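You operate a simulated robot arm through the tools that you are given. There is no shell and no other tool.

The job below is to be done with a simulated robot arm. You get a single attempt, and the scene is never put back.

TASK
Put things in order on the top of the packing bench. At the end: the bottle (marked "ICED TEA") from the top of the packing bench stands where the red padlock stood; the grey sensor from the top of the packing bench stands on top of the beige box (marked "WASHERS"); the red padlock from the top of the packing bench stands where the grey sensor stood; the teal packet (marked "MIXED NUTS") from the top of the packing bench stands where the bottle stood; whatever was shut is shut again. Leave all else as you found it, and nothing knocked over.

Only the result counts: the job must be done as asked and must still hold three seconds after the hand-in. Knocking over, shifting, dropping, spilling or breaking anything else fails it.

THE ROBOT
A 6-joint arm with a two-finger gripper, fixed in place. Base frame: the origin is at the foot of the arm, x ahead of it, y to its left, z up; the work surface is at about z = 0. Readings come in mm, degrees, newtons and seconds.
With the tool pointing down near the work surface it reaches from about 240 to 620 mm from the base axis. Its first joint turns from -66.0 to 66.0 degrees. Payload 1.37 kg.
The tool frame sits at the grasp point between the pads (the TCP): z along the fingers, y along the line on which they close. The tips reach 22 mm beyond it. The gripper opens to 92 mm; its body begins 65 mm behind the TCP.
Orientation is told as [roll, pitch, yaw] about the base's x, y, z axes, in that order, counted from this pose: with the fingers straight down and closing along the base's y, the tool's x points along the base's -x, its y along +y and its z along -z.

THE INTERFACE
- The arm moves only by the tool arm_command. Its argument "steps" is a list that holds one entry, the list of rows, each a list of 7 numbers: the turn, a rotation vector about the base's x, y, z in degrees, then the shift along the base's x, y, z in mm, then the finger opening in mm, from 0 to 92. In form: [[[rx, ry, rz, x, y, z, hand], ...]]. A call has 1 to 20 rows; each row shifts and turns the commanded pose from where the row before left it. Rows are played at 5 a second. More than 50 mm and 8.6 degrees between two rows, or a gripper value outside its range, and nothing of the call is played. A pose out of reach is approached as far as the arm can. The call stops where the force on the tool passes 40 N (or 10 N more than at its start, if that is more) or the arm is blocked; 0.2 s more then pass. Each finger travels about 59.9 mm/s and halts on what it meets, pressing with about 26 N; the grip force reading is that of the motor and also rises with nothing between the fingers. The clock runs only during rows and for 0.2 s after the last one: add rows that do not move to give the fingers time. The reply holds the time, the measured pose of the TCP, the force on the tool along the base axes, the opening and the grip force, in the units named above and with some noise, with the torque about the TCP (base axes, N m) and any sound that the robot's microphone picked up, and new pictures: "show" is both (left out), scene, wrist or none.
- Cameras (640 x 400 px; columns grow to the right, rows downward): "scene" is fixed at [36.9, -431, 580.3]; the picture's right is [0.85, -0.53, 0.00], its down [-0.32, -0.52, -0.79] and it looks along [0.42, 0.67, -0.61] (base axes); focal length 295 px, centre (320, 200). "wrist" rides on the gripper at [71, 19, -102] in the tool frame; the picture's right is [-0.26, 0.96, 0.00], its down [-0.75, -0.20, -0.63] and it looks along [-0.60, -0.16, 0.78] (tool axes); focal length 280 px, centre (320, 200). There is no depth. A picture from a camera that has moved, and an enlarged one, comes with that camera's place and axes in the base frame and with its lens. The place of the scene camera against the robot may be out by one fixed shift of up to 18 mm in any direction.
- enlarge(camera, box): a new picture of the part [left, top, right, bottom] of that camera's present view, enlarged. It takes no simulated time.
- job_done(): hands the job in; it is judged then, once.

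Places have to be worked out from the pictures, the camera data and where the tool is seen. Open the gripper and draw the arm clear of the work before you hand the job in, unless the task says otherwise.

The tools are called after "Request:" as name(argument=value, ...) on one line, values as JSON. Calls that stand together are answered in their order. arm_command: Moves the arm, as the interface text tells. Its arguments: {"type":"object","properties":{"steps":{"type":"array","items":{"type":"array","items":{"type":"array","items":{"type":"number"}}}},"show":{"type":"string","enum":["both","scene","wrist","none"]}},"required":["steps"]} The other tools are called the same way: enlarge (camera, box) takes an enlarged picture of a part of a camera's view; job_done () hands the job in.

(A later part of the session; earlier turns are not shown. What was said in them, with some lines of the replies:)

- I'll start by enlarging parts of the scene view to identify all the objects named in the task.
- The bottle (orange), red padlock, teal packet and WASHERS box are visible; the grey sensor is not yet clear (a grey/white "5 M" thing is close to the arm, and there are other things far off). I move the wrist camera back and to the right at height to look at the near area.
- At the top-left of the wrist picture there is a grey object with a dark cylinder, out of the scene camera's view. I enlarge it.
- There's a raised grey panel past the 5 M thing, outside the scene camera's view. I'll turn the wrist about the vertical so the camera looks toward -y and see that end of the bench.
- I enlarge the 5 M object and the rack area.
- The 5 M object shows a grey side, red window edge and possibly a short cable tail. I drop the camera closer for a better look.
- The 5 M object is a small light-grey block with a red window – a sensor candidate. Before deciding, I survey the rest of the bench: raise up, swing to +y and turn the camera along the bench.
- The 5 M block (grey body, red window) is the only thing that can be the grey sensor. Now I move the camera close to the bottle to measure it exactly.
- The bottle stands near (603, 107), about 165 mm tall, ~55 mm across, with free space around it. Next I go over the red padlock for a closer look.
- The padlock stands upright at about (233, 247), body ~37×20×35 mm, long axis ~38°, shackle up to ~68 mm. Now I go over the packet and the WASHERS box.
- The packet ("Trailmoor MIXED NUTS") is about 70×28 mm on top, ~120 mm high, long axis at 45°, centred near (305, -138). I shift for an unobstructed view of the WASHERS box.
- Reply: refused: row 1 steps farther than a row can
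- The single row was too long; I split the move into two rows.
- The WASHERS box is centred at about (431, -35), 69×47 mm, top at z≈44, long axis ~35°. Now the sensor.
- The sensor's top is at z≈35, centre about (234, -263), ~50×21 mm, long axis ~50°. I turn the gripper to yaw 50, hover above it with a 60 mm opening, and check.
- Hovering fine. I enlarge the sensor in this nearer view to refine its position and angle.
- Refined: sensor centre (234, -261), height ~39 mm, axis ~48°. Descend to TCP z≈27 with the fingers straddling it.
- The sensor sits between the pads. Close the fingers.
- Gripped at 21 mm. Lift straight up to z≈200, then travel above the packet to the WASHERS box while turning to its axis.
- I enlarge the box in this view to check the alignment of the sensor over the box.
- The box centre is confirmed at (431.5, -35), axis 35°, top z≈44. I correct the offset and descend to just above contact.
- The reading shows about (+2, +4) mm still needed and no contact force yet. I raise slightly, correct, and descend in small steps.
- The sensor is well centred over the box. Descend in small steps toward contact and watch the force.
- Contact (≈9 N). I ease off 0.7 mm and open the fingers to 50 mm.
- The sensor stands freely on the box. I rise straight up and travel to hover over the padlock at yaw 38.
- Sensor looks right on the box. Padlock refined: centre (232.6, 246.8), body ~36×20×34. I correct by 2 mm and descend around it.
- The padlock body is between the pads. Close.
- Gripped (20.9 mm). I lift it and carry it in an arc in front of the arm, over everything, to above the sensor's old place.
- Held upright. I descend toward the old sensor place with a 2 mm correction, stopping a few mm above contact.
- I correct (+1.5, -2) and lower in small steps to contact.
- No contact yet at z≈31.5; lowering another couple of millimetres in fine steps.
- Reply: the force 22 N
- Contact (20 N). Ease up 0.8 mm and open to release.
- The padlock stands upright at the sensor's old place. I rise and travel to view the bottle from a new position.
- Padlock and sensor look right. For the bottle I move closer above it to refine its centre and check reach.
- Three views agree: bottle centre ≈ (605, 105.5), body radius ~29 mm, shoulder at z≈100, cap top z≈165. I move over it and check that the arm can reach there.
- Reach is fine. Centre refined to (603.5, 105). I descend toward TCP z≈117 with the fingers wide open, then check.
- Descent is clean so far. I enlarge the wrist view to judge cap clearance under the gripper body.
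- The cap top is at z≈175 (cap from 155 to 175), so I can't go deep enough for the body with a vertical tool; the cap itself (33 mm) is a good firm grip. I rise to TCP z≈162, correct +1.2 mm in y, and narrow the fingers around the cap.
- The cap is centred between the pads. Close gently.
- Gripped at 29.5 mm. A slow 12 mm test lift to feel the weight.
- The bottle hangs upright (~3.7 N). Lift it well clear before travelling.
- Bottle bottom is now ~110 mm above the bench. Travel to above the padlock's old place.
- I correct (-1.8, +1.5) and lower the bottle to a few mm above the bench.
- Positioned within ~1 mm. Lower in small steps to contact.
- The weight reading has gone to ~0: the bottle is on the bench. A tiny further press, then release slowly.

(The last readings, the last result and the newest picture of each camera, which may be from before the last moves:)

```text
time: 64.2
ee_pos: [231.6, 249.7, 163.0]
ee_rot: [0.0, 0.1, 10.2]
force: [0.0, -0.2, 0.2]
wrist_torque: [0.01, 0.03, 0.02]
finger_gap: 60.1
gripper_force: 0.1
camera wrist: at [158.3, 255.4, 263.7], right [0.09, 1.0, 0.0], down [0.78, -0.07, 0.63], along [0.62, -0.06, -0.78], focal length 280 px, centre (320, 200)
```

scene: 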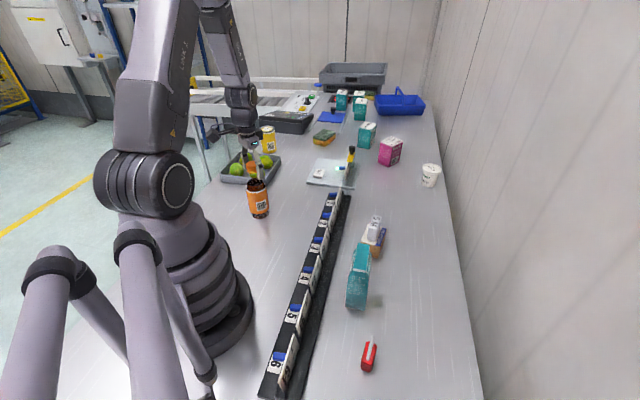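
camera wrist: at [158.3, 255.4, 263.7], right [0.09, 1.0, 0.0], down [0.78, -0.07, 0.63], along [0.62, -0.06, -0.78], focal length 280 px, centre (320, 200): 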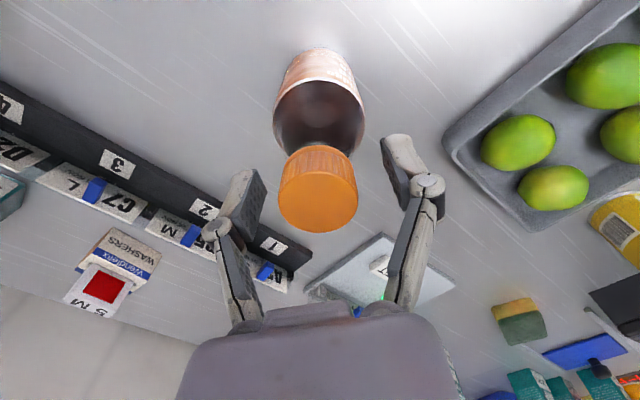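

The bottle stands freely. I rise and go over to the packet, turning to yaw 45.

Request:
arm_command(steps=[[[0, 0, 0, 0, 0, 15, 60], [0, 0, 0, 0, 0, 30, 60], [0, 0, 0, 0, 0, 35, 60], [0, 0, 3.5, 20, -38, 0, 60], [0, 0, 3.5, 20, -38, 0, 60], [0, 0, 3.5, 20, -38, 0, 60], [0, 0, 3.5, 20, -38, 0, 60], [0, 0, 3.5, 20, -38, 0, 60], [0, 0, 3.5, 0, -40, 0, 60], [0, 0, 3.5, 0, -40, 0, 60], [0, 0, 3.5, 0, -40, 0, 65], [0, 0, 3.5, -13, -39, 0, 70], [0, 0, 3.5, -13, -39, 0, 70], [0, 0, 0, 0, 0, 0, 70], [0, 0, 0, 0, 0, 0, 70]]], show="both")

Request:
enlarge(camera="wrist", box=[220, 0, 420, 200])

Request:
enlarge(camera="scene", box=[200, 120, 320, 240])

```text
time: 67.4
ee_pos: [307.2, -138.1, 240.9]
ee_rot: [-0.1, 0.0, 45.0]
force: [0.5, -0.8, 0.4]
wrist_torque: [0.01, 0.01, 0.02]
finger_gap: 69.8
gripper_force: 0.0
camera wrist: at [243.2, -175.6, 342.5], right [-0.5, 0.87, 0.0], down [0.68, 0.39, 0.63], along [0.54, 0.31, -0.78], focal length 280 px, centre (320, 200)
```

scene: 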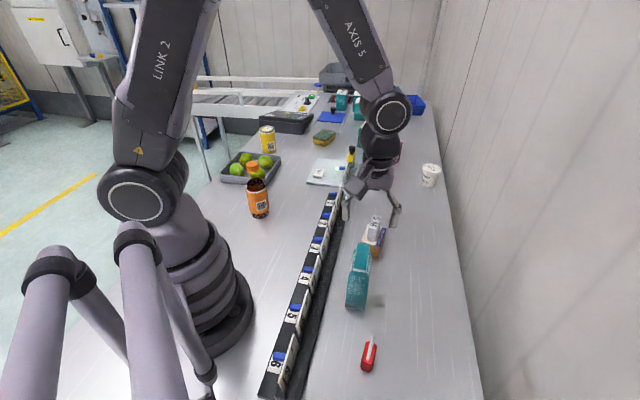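
wrist: 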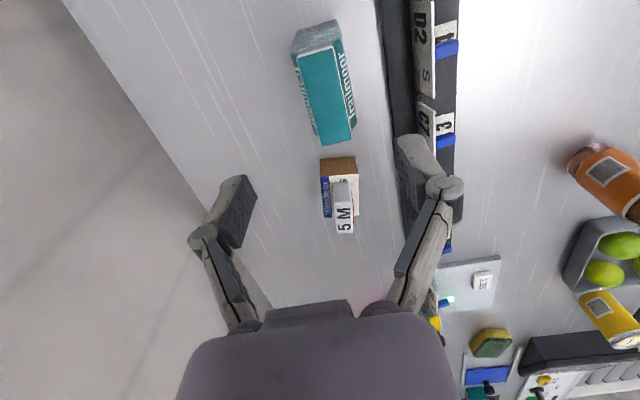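

```text
2.00 times, centred on (320, 100) of wrist
camera zoom: at [243.2, -175.6, 342.5], right [-0.5, 0.87, 0.0], down [0.68, 0.39, 0.63], along [0.54, 0.31, -0.78], focal length 561 px, centre (320, 400)
```

zoom: 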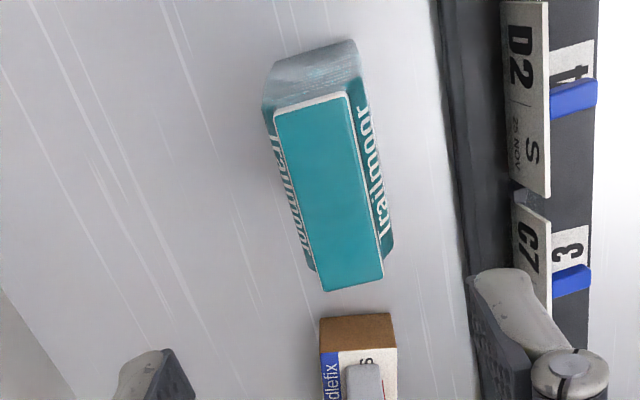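

```text
3.33 times, centred on (260, 180) of scene
camera zoom: at [36.9, -431.1, 580.3], right [0.85, -0.53, 0.0], down [-0.32, -0.52, -0.79], along [0.42, 0.67, -0.61], focal length 982 px, centre (520, 267)
```

zoom: 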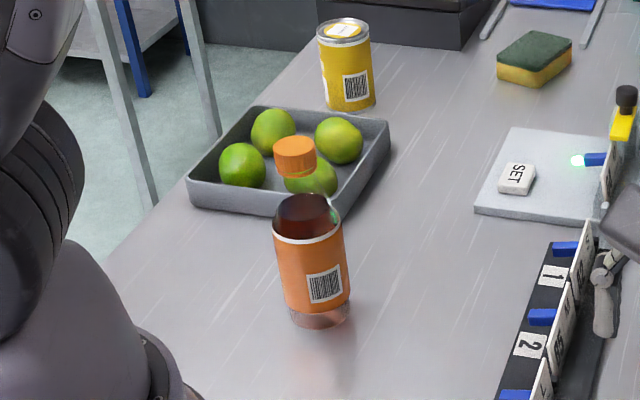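

The bottle stands well. The packet: top at z≈130, centre (304.5, -135), axis 45°, body ~45 mm wide, ~68 mm long, tapering at the top. I centre over it with a 70 mm opening and descend partway.

Request:
arm_command(steps=[[[0, 0, 0, -2.5, 3.6, -25, 70], [0, 0, 0, 0, 0, -25, 70], [0, 0, 0, 0, 0, -25, 70], [0, 0, 0, 0, 0, -25, 70], [0, 0, 0, 0, 0, -20, 70], [0, 0, 0, 0, 0, 0, 70], [0, 0, 0, 0, 0, 0, 70]]], show="both")

Request:
enlarge(camera="wrist", box=[200, 60, 440, 320])

Request:
enlarge(camera="scene", box=[300, 200, 420, 320])

```text
time: 69.0
ee_pos: [305.3, -136.4, 120.8]
ee_rot: [0.0, 0.0, 45.0]
force: [0.1, -0.5, 1.1]
wrist_torque: [0.02, 0.02, -0.03]
finger_gap: 69.9
gripper_force: 0.0
camera wrist: at [242.1, -172.2, 223.5], right [-0.5, 0.87, 0.0], down [0.68, 0.39, 0.63], along [0.54, 0.31, -0.78], focal length 280 px, centre (320, 200)
```

scene: 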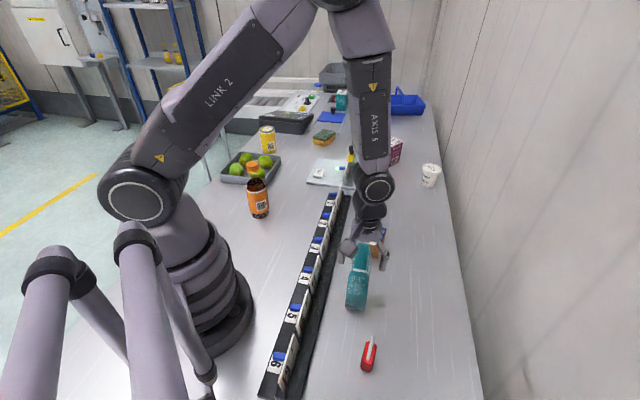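
wrist: 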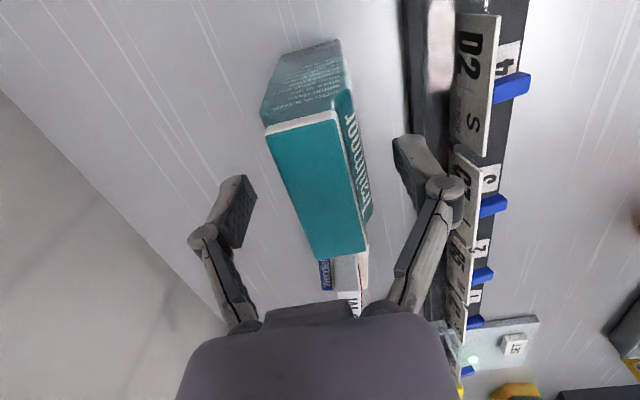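

```text
1.54 times, centred on (320, 190) of wrist
camera zoom: at [242.1, -172.2, 223.5], right [-0.5, 0.87, 0.0], down [0.68, 0.39, 0.63], along [0.54, 0.31, -0.78], focal length 431 px, centre (320, 215)
```

zoom: 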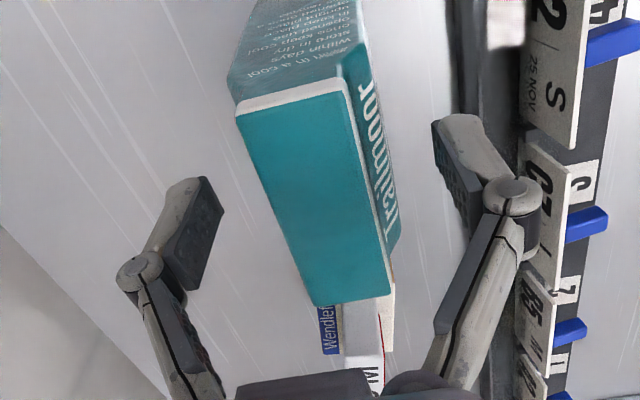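

```text
3.33 times, centred on (360, 260) of scene
camera zoom: at [36.9, -431.0, 580.3], right [0.85, -0.53, 0.0], down [-0.32, -0.52, -0.79], along [0.42, 0.67, -0.61], focal length 982 px, centre (187, 0)
```

zoom: 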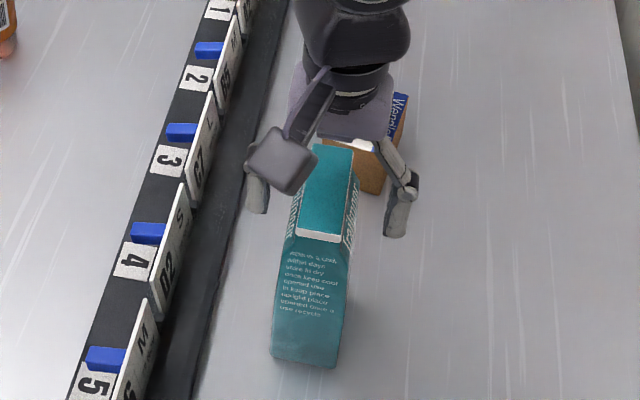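

Estimates agree; the packet is within ~2 mm of centre, finger clearance to the rack is ~10 mm. I correct slightly and descend to TCP z≈80.

Request:
arm_command(steps=[[[0, 0, 0, -0.8, 1.2, -14, 70], [0, 0, 0, 0, 0, -14, 70], [0, 0, 0, 0, 0, -13, 70], [0, 0, 0, 0, 0, 0, 70], [0, 0, 0, 0, 0, 0, 70]]], show="both")

Request:
enlarge(camera="scene", box=[300, 200, 420, 320])

```text
time: 70.2
ee_pos: [303.4, -135.2, 79.2]
ee_rot: [0.0, -0.1, 45.1]
force: [1.0, -0.1, 0.2]
wrist_torque: [-0.03, -0.01, 0.01]
finger_gap: 70.1
gripper_force: 0.1
camera wrist: at [239.8, -171.4, 181.1], right [-0.5, 0.87, 0.0], down [0.68, 0.39, 0.63], along [0.54, 0.31, -0.78], focal length 280 px, centre (320, 200)
```

scene: 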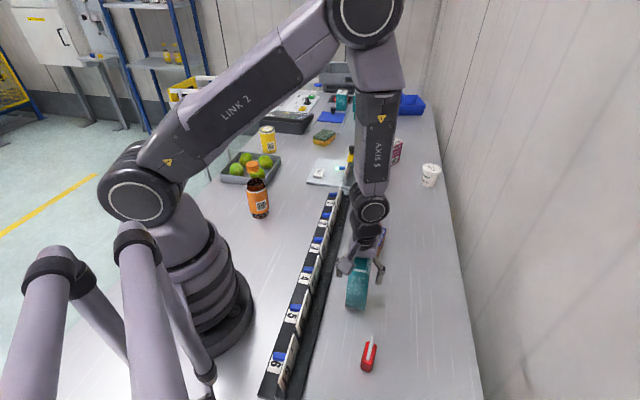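
wrist: 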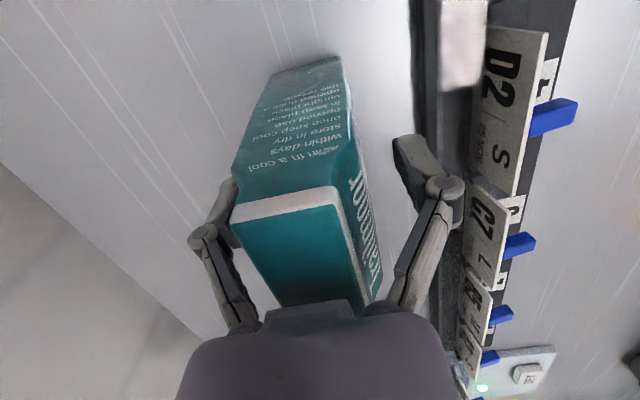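

```text
3.33 times, centred on (360, 260) of scene
camera zoom: at [36.9, -431.0, 580.3], right [0.85, -0.53, 0.0], down [-0.32, -0.52, -0.79], along [0.42, 0.67, -0.61], focal length 982 px, centre (187, 0)
```

zoom: 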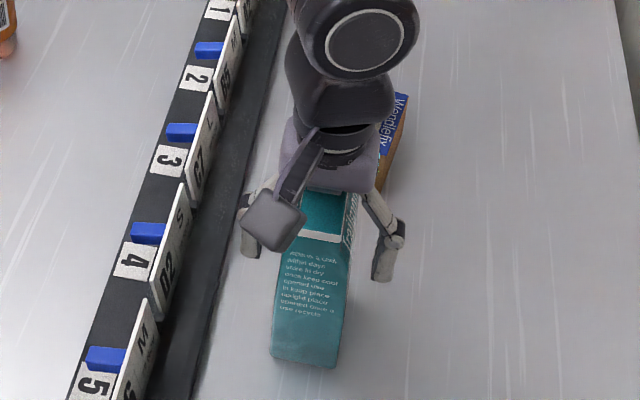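

The packet is centred between the pads. Close the fingers.

Request:
arm_command(steps=[[[0, 0, 0, 0, 0, 0, 56], [0, 0, 0, 0, 0, 0, 46], [0, 0, 0, 0, 0, 0, 25], [0, 0, 0, 0, 0, 0, 25], [0, 0, 0, 0, 0, 0, 25]]], show="wrist")

```text
time: 71.4
ee_pos: [303.2, -134.5, 79.8]
ee_rot: [-0.1, 0.0, 45.1]
force: [0.6, 0.1, 2.0]
wrist_torque: [0.09, -0.03, 0.0]
finger_gap: 43.1
gripper_force: 26.0
camera wrist: at [239.8, -171.4, 181.3], right [-0.5, 0.87, 0.0], down [0.68, 0.39, 0.63], along [0.54, 0.31, -0.78], focal length 280 px, centre (320, 200)
```

wrist: 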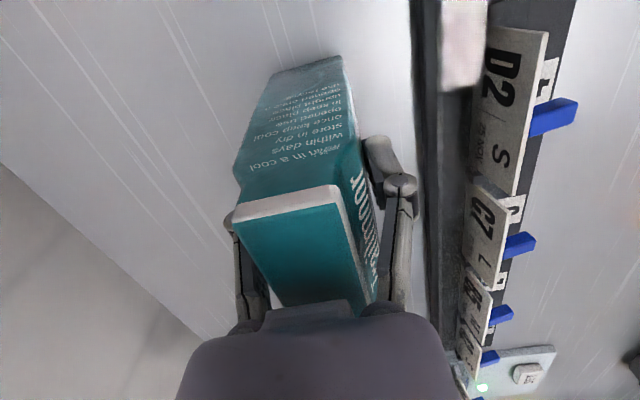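

Gripped at 43 mm. Lift slowly and check.

Request:
arm_command(steps=[[[0, 0, 0, 0, 0, 3, 25], [0, 0, 0, 0, 0, 7, 25], [0, 0, 0, 0, 0, 15, 25], [0, 0, 0, 0, 0, 25, 25], [0, 0, 0, 0, 0, 30, 25], [0, 0, 0, 0, 0, 30, 25], [0, 0, 0, 0, 0, 30, 25], [0, 0, 0, 0, 0, 0, 25], [0, 0, 0, 0, 0, 0, 25]]], show="both")

```text
time: 73.4
ee_pos: [303.7, -133.9, 220.1]
ee_rot: [0.0, 0.0, 45.1]
force: [0.7, -0.5, -0.7]
wrist_torque: [-0.02, -0.03, 0.03]
finger_gap: 43.3
gripper_force: 25.7
camera wrist: at [240.2, -170.2, 322.6], right [-0.5, 0.87, 0.0], down [0.68, 0.39, 0.63], along [0.54, 0.31, -0.78], focal length 280 px, centre (320, 200)
```

scene: 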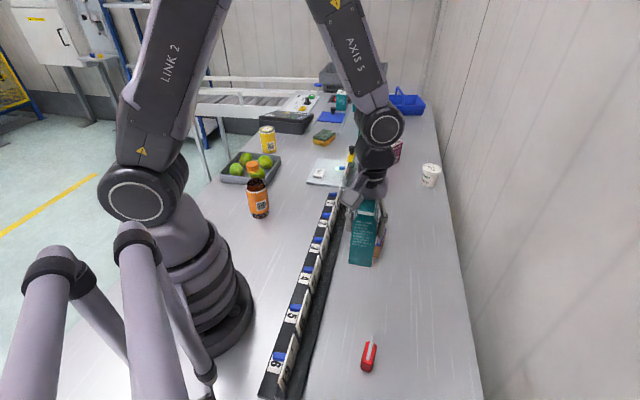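
wrist: 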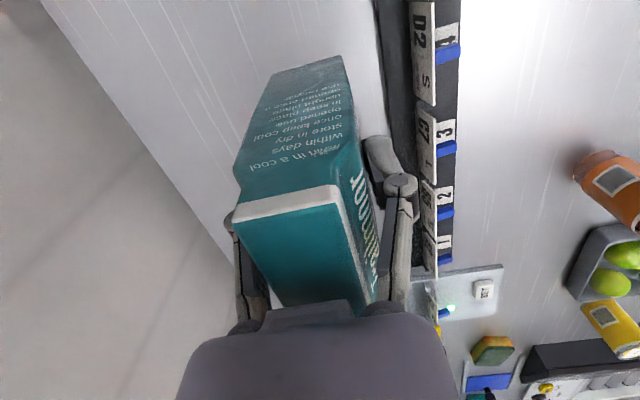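

Lifted cleanly. Carry it around the WASHERS box on the outer side to above the bottle's old place.

Request:
arm_command(steps=[[[0, 0, 0, 16, 0, 0, 25], [0, 0, 0, 32, 1, 0, 25], [0, 0, 0, 32, 1, 0, 25], [0, 0, 0, 32, 1, 0, 25], [0, 0, 0, 32, 1, 0, 25], [0, 0, 0, 32, 5, 0, 25], [0, 0, 0, 15, 26, 0, 25], [0, 0, 0, 15, 29, 0, 25], [0, 0, 0, 15, 29, 0, 25], [0, 0, 0, 15, 29, 0, 25], [0, 0, 0, 15, 29, 0, 25], [0, 0, 0, 15, 29, 0, 25], [0, 0, 0, 15, 29, 0, 25], [0, 0, 0, 12, 22, 0, 25], [0, 0, 0, 5, 8, 0, 25], [0, 0, 0, 0, 0, 0, 25], [0, 0, 0, 0, 0, 0, 25]]], show="both")

```text
time: 77.0
ee_pos: [600.7, 104.4, 217.2]
ee_rot: [0.0, 0.0, 45.2]
force: [-0.4, 0.0, -2.4]
wrist_torque: [0.01, 0.03, -0.03]
finger_gap: 43.3
gripper_force: 26.6
camera wrist: at [537.2, 67.7, 319.4], right [-0.5, 0.87, 0.0], down [0.68, 0.39, 0.62], along [0.54, 0.31, -0.78], focal length 280 px, centre (320, 200)
```

scene: 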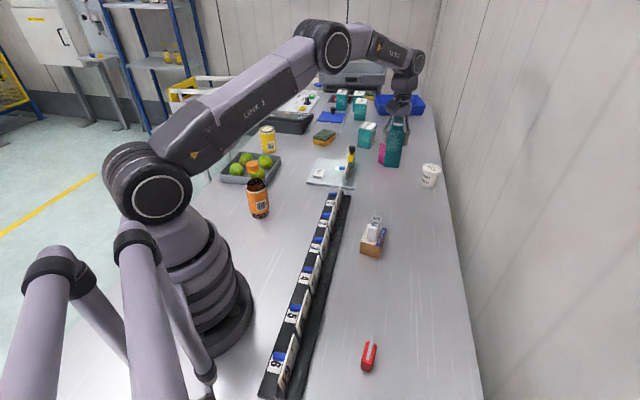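
wrist: 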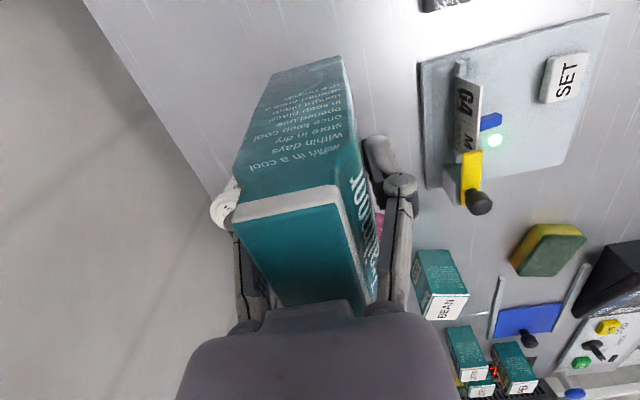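

Positioned within 1 mm. Lower toward the bench.

Request:
arm_command(steps=[[[0, 0, 0, 0.7, -0.5, -15, 25], [0, 0, 0, 0, 0, -25, 25], [0, 0, 0, 0, 0, -28, 25], [0, 0, 0, 0, 0, -28, 25], [0, 0, 0, 0, 0, -20, 25], [0, 0, 0, 0, 0, -12, 25], [0, 0, 0, 0, 0, 0, 25], [0, 0, 0, 0, 0, 0, 25]]], show="both")

Request:
enlarge(camera="scene", box=[330, 100, 460, 230])

```text
time: 78.8
ee_pos: [600.7, 103.0, 90.4]
ee_rot: [0.0, 0.1, 45.1]
force: [0.0, 0.2, -1.6]
wrist_torque: [0.03, 0.0, -0.02]
finger_gap: 43.5
gripper_force: 26.0
camera wrist: at [536.4, 66.7, 193.8], right [-0.5, 0.87, 0.0], down [0.68, 0.39, 0.63], along [0.54, 0.31, -0.78], focal length 280 px, centre (320, 200)
```

scene: 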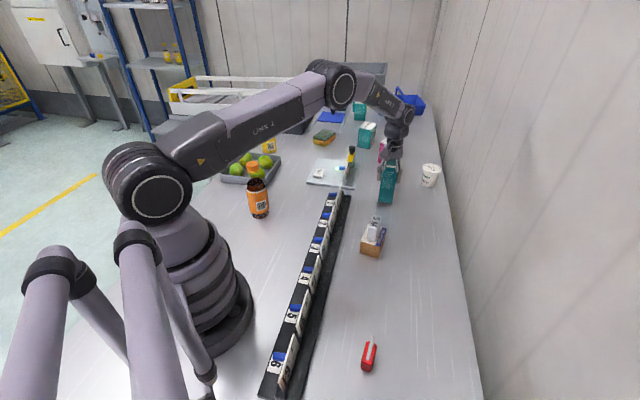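
wrist: 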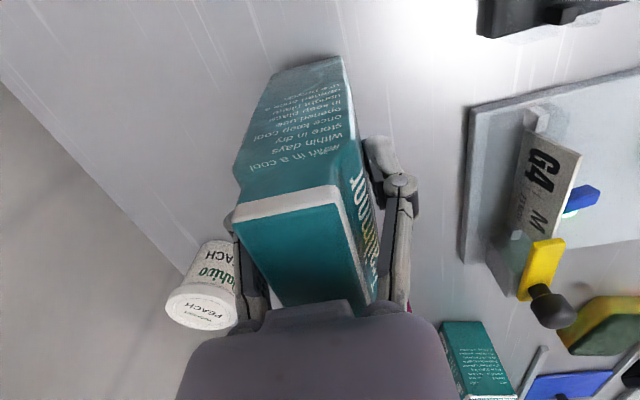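

```text
3.08 times, centred on (395, 165) of scene
camera zoom: at [37.0, -431.0, 580.3], right [0.85, -0.53, 0.0], down [-0.32, -0.52, -0.79], along [0.42, 0.67, -0.61], focal length 906 px, centre (89, 308)
```

zoom: 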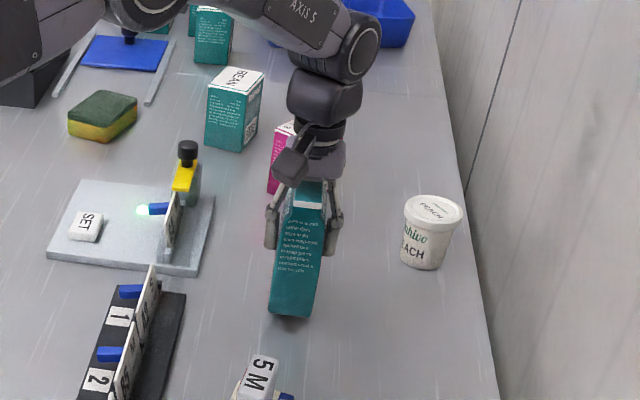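

About 10 mm to go; lower in decreasing steps.

Request:
arm_command(steps=[[[0, 0, 0, 0.6, 0.6, -3, 25], [0, 0, 0, 0, 0, -3, 25], [0, 0, 0, 0, 0, -1.5, 25], [0, 0, 0, 0, 0, -1, 25], [0, 0, 0, 0, 0, 0, 25]]], show="none")

```text
time: 80.0
ee_pos: [600.2, 103.7, 84.5]
ee_rot: [0.0, 0.1, 45.1]
force: [-0.4, 0.4, -1.4]
wrist_torque: [0.0, -0.02, 0.03]
finger_gap: 43.2
gripper_force: 25.8
```

No contact yet at z≈84 (the arm reads a little higher); I continue down in 1 mm steps.

Request:
arm_command(steps=[[[0, 0, 0, 0, 0, -1, 25], [0, 0, 0, 0, 0, -1, 25], [0, 0, 0, 0, 0, -1, 25], [0, 0, 0, 0, 0, 0, 25]]], show="none")

```text
time: 81.0
ee_pos: [600.6, 103.4, 81.9]
ee_rot: [0.0, 0.1, 45.2]
force: [-0.3, 1.1, -1.5]
wrist_torque: [0.01, 0.02, -0.02]
finger_gap: 43.6
gripper_force: 26.0
```

Request:
arm_command(steps=[[[0, 0, 0, 0, 0, -0.8, 25], [0, 0, 0, 0, 0, -0.7, 25], [0, 0, 0, 0, 0, 0, 25]]], show="none")

```text
time: 81.8
ee_pos: [600.7, 103.8, 79.8]
ee_rot: [0.0, 0.0, 45.1]
force: [1.0, 0.3, -1.5]
wrist_torque: [0.0, 0.0, 0.02]
finger_gap: 43.6
gripper_force: 26.7
```

Still hanging free (-1.5 N); continue by fine steps.

Request:
arm_command(steps=[[[0, 0, 0, 0, 0, -0.6, 25], [0, 0, 0, 0, 0, -0.5, 25], [0, 0, 0, 0, 0, 0, 25]]], show="none")

```text
time: 82.6
ee_pos: [602.3, 104.5, 79.6]
ee_rot: [-0.1, -0.1, 45.1]
force: [-2.6, -2.2, 7.0]
wrist_torque: [-0.15, 0.16, 0.0]
finger_gap: 43.4
gripper_force: 25.8
```

Contact (7 N). Ease 0.3 mm and open slowly.

Request:
arm_command(steps=[[[0, 0, 0, 0, 0, 0.3, 25], [0, 0, 0, 0, 0, 0, 44], [0, 0, 0, 0, 0, 0, 50], [0, 0, 0, 0, 0, 0, 60], [0, 0, 0, 0, 0, 0, 74], [0, 0, 0, 0, 0, 0, 74], [0, 0, 0, 0, 0, 0, 74]]], show="both")

Request:
enlarge(camera="scene", box=[330, 100, 460, 230])

```text
time: 84.2
ee_pos: [601.6, 103.9, 78.4]
ee_rot: [-0.1, 0.1, 45.1]
force: [-0.3, -0.7, 0.9]
wrist_torque: [-0.01, 0.01, -0.04]
finger_gap: 74.2
gripper_force: 0.0
camera wrist: at [537.8, 67.3, 181.0], right [-0.5, 0.87, 0.0], down [0.68, 0.39, 0.63], along [0.54, 0.31, -0.78], focal length 280 px, centre (320, 200)
```

scene: 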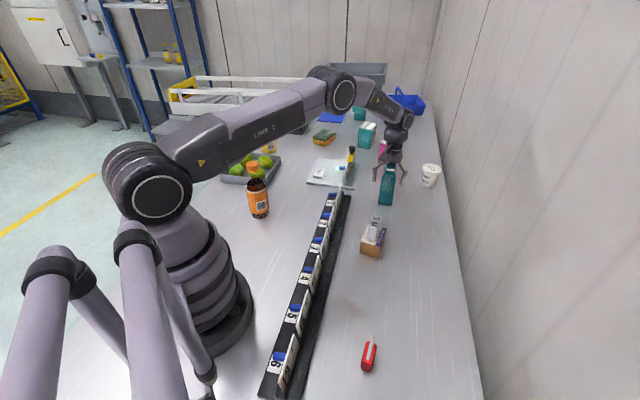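
wrist: 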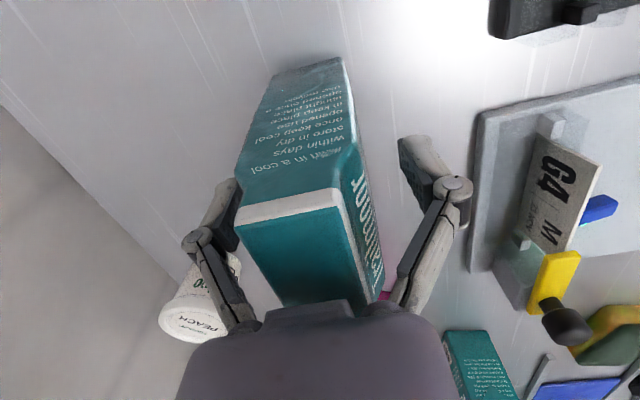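

```text
3.08 times, centred on (395, 165) of scene
camera zoom: at [36.9, -431.0, 580.3], right [0.85, -0.53, 0.0], down [-0.32, -0.52, -0.79], along [0.42, 0.67, -0.61], focal length 906 px, centre (89, 308)
```

zoom: 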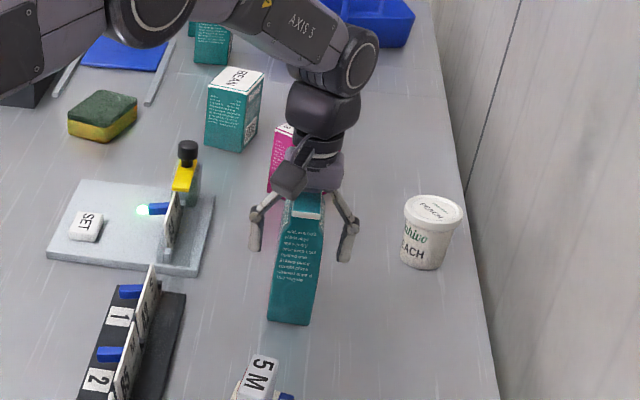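

The packet stands free. Rise straight up, then draw the arm back to a neutral pose.

Request:
arm_command(steps=[[[0, 0, 0, 0, 0, 10, 74], [0, 0, 0, 0, 0, 20, 74], [0, 0, 0, 0, 0, 30, 74], [0, 0, 0, 0, 0, 40, 74], [0, 0, 0, 0, 0, 45, 74], [0, 0, 0, 0, 0, 15, 80], [0, 0, -5, -30, 0, 8, 92], [0, 0, -5, -40, -10, 10, 92], [0, 0, -5, -40, -20, 10, 92], [0, 0, -5, -40, -20, 10, 92], [0, 0, 0, -40, -20, 10, 92], [0, 0, 0, -20, -10, 0, 92], [0, 0, 0, 0, 0, 0, 92]]], show="both")

Request:
enlarge(camera="scene", box=[200, 120, 460, 280])

Request:
enlarge(camera="scene", box=[310, 130, 450, 270])

Request:
enlarge(camera="scene", box=[300, 250, 440, 390])

```text
time: 87.0
ee_pos: [392.3, 19.5, 287.5]
ee_rot: [0.0, 0.1, 25.0]
force: [0.1, -0.9, -0.1]
wrist_torque: [0.0, -0.01, 0.05]
finger_gap: 91.8
gripper_force: 0.0
camera wrist: at [320.5, 6.8, 388.2], right [-0.17, 0.99, 0.0], down [0.77, 0.13, 0.63], along [0.62, 0.11, -0.78], focal length 280 px, centre (320, 200)
```

scene: 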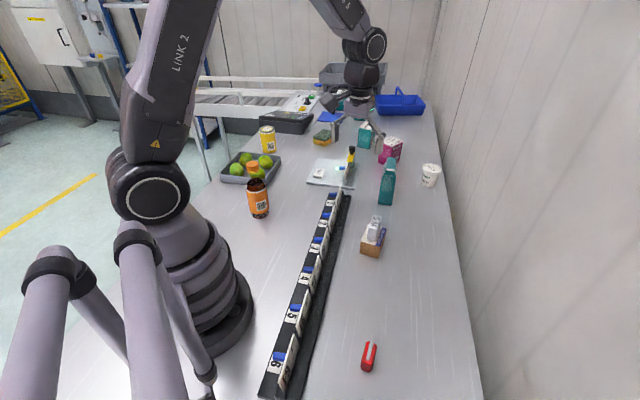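
wrist: 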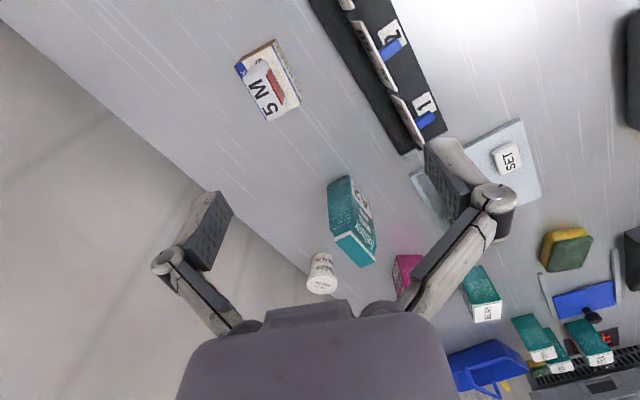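

```text
2.46 times, centred on (330, 200) of scene
camera zoom: at [36.9, -431.0, 580.3], right [0.85, -0.53, 0.0], down [-0.32, -0.52, -0.79], along [0.42, 0.67, -0.61], focal length 725 px, centre (295, 200)
```

zoom: 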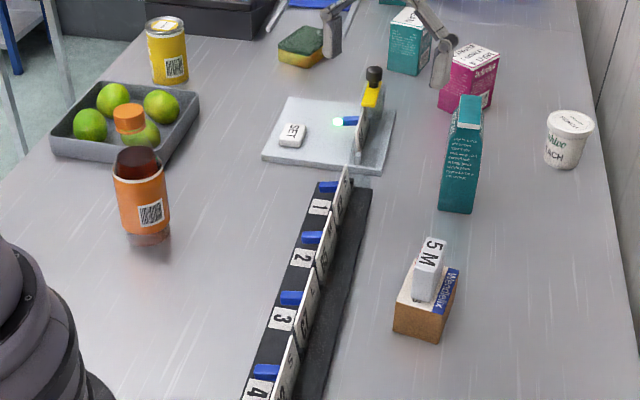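

```text
2.86 times, centred on (380, 200) of scene
camera zoom: at [36.9, -431.0, 580.3], right [0.85, -0.53, 0.0], down [-0.32, -0.52, -0.79], along [0.42, 0.67, -0.61], focal length 842 px, centre (149, 200)
```

zoom: 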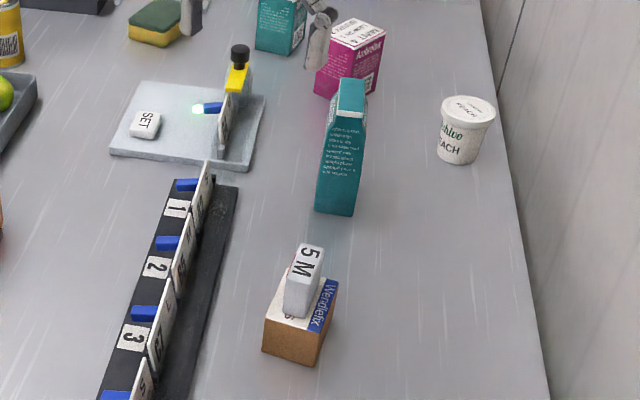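

```text
2.86 times, centred on (370, 320) of scene
camera zoom: at [36.9, -431.0, 580.3], right [0.85, -0.53, 0.0], down [-0.32, -0.52, -0.79], along [0.42, 0.67, -0.61], focal length 842 px, centre (177, -143)
```

zoom: 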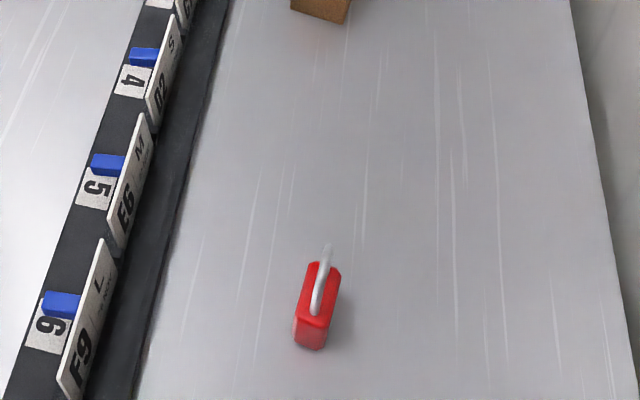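

Everything stands where intended: bottle at the padlock's spot, padlock at the sensor's, packet at the bottle's, sensor on the WASHERS box, and nothing else has moved. I raise the open gripper a bit further clear and take a last look.

Request:
arm_command(steps=[[[0, 0, 0, 0, 0, 20, 92], [0, 0, 0, 0, 0, 20, 92], [0, 0, 0, 0, 0, 20, 92], [0, 0, 0, 0, 0, 0, 92], [0, 0, 0, 0, 0, 0, 92], [0, 0, 0, 0, 0, 0, 92]]], show="both")

```text
time: 88.4
ee_pos: [390.9, 21.2, 344.7]
ee_rot: [0.0, 0.0, 25.1]
force: [0.1, 0.4, -0.9]
wrist_torque: [-0.02, -0.03, 0.0]
finger_gap: 91.8
gripper_force: 0.1
camera wrist: at [320.0, 9.0, 447.7], right [-0.17, 0.99, 0.0], down [0.77, 0.13, 0.63], along [0.62, 0.11, -0.78], focal length 280 px, centre (320, 200)
```

scene: 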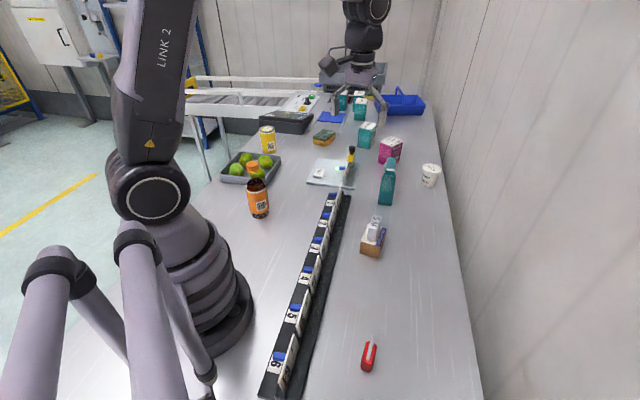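
wrist: 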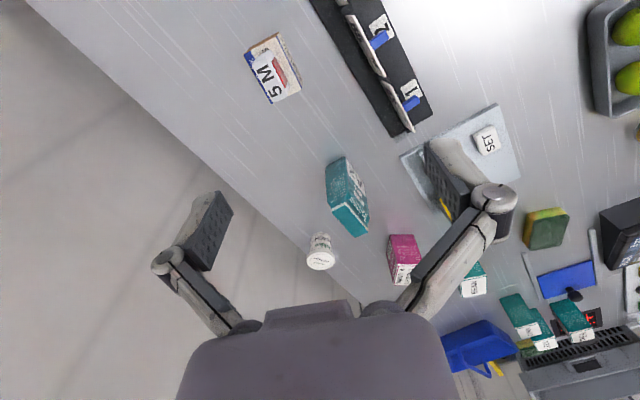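

The last pictures show all four things standing stably in their places, the gripper is open and the arm is clear. I hand the job in.

Request:
job_done()

```text
The job is handed in.
```

I made all four moves and handed the job in. The final pictures show everything standing upright.

- **Grey sensor:** it stands on top of the "WASHERS" box. I took the small grey block marked "5 M", with a red window, to be the sensor, because nothing else on the bench fitted the description.
- **Red padlock:** it stands where the sensor stood.
- **Bottle ("ICED TEA"):** it stands where the padlock stood. I lifted it by its cap, because the gripper could not get low enough to hold the body. The cap stayed on.
- **Teal packet ("MIXED NUTS"):** it stands where the bottle stood.

By my readings, the three things set on the bench are within about 2 mm of the old spots. The sensor is about centred on the box. I opened nothing and saw nothing else shift or fall. The arm was left raised with the gripper open.
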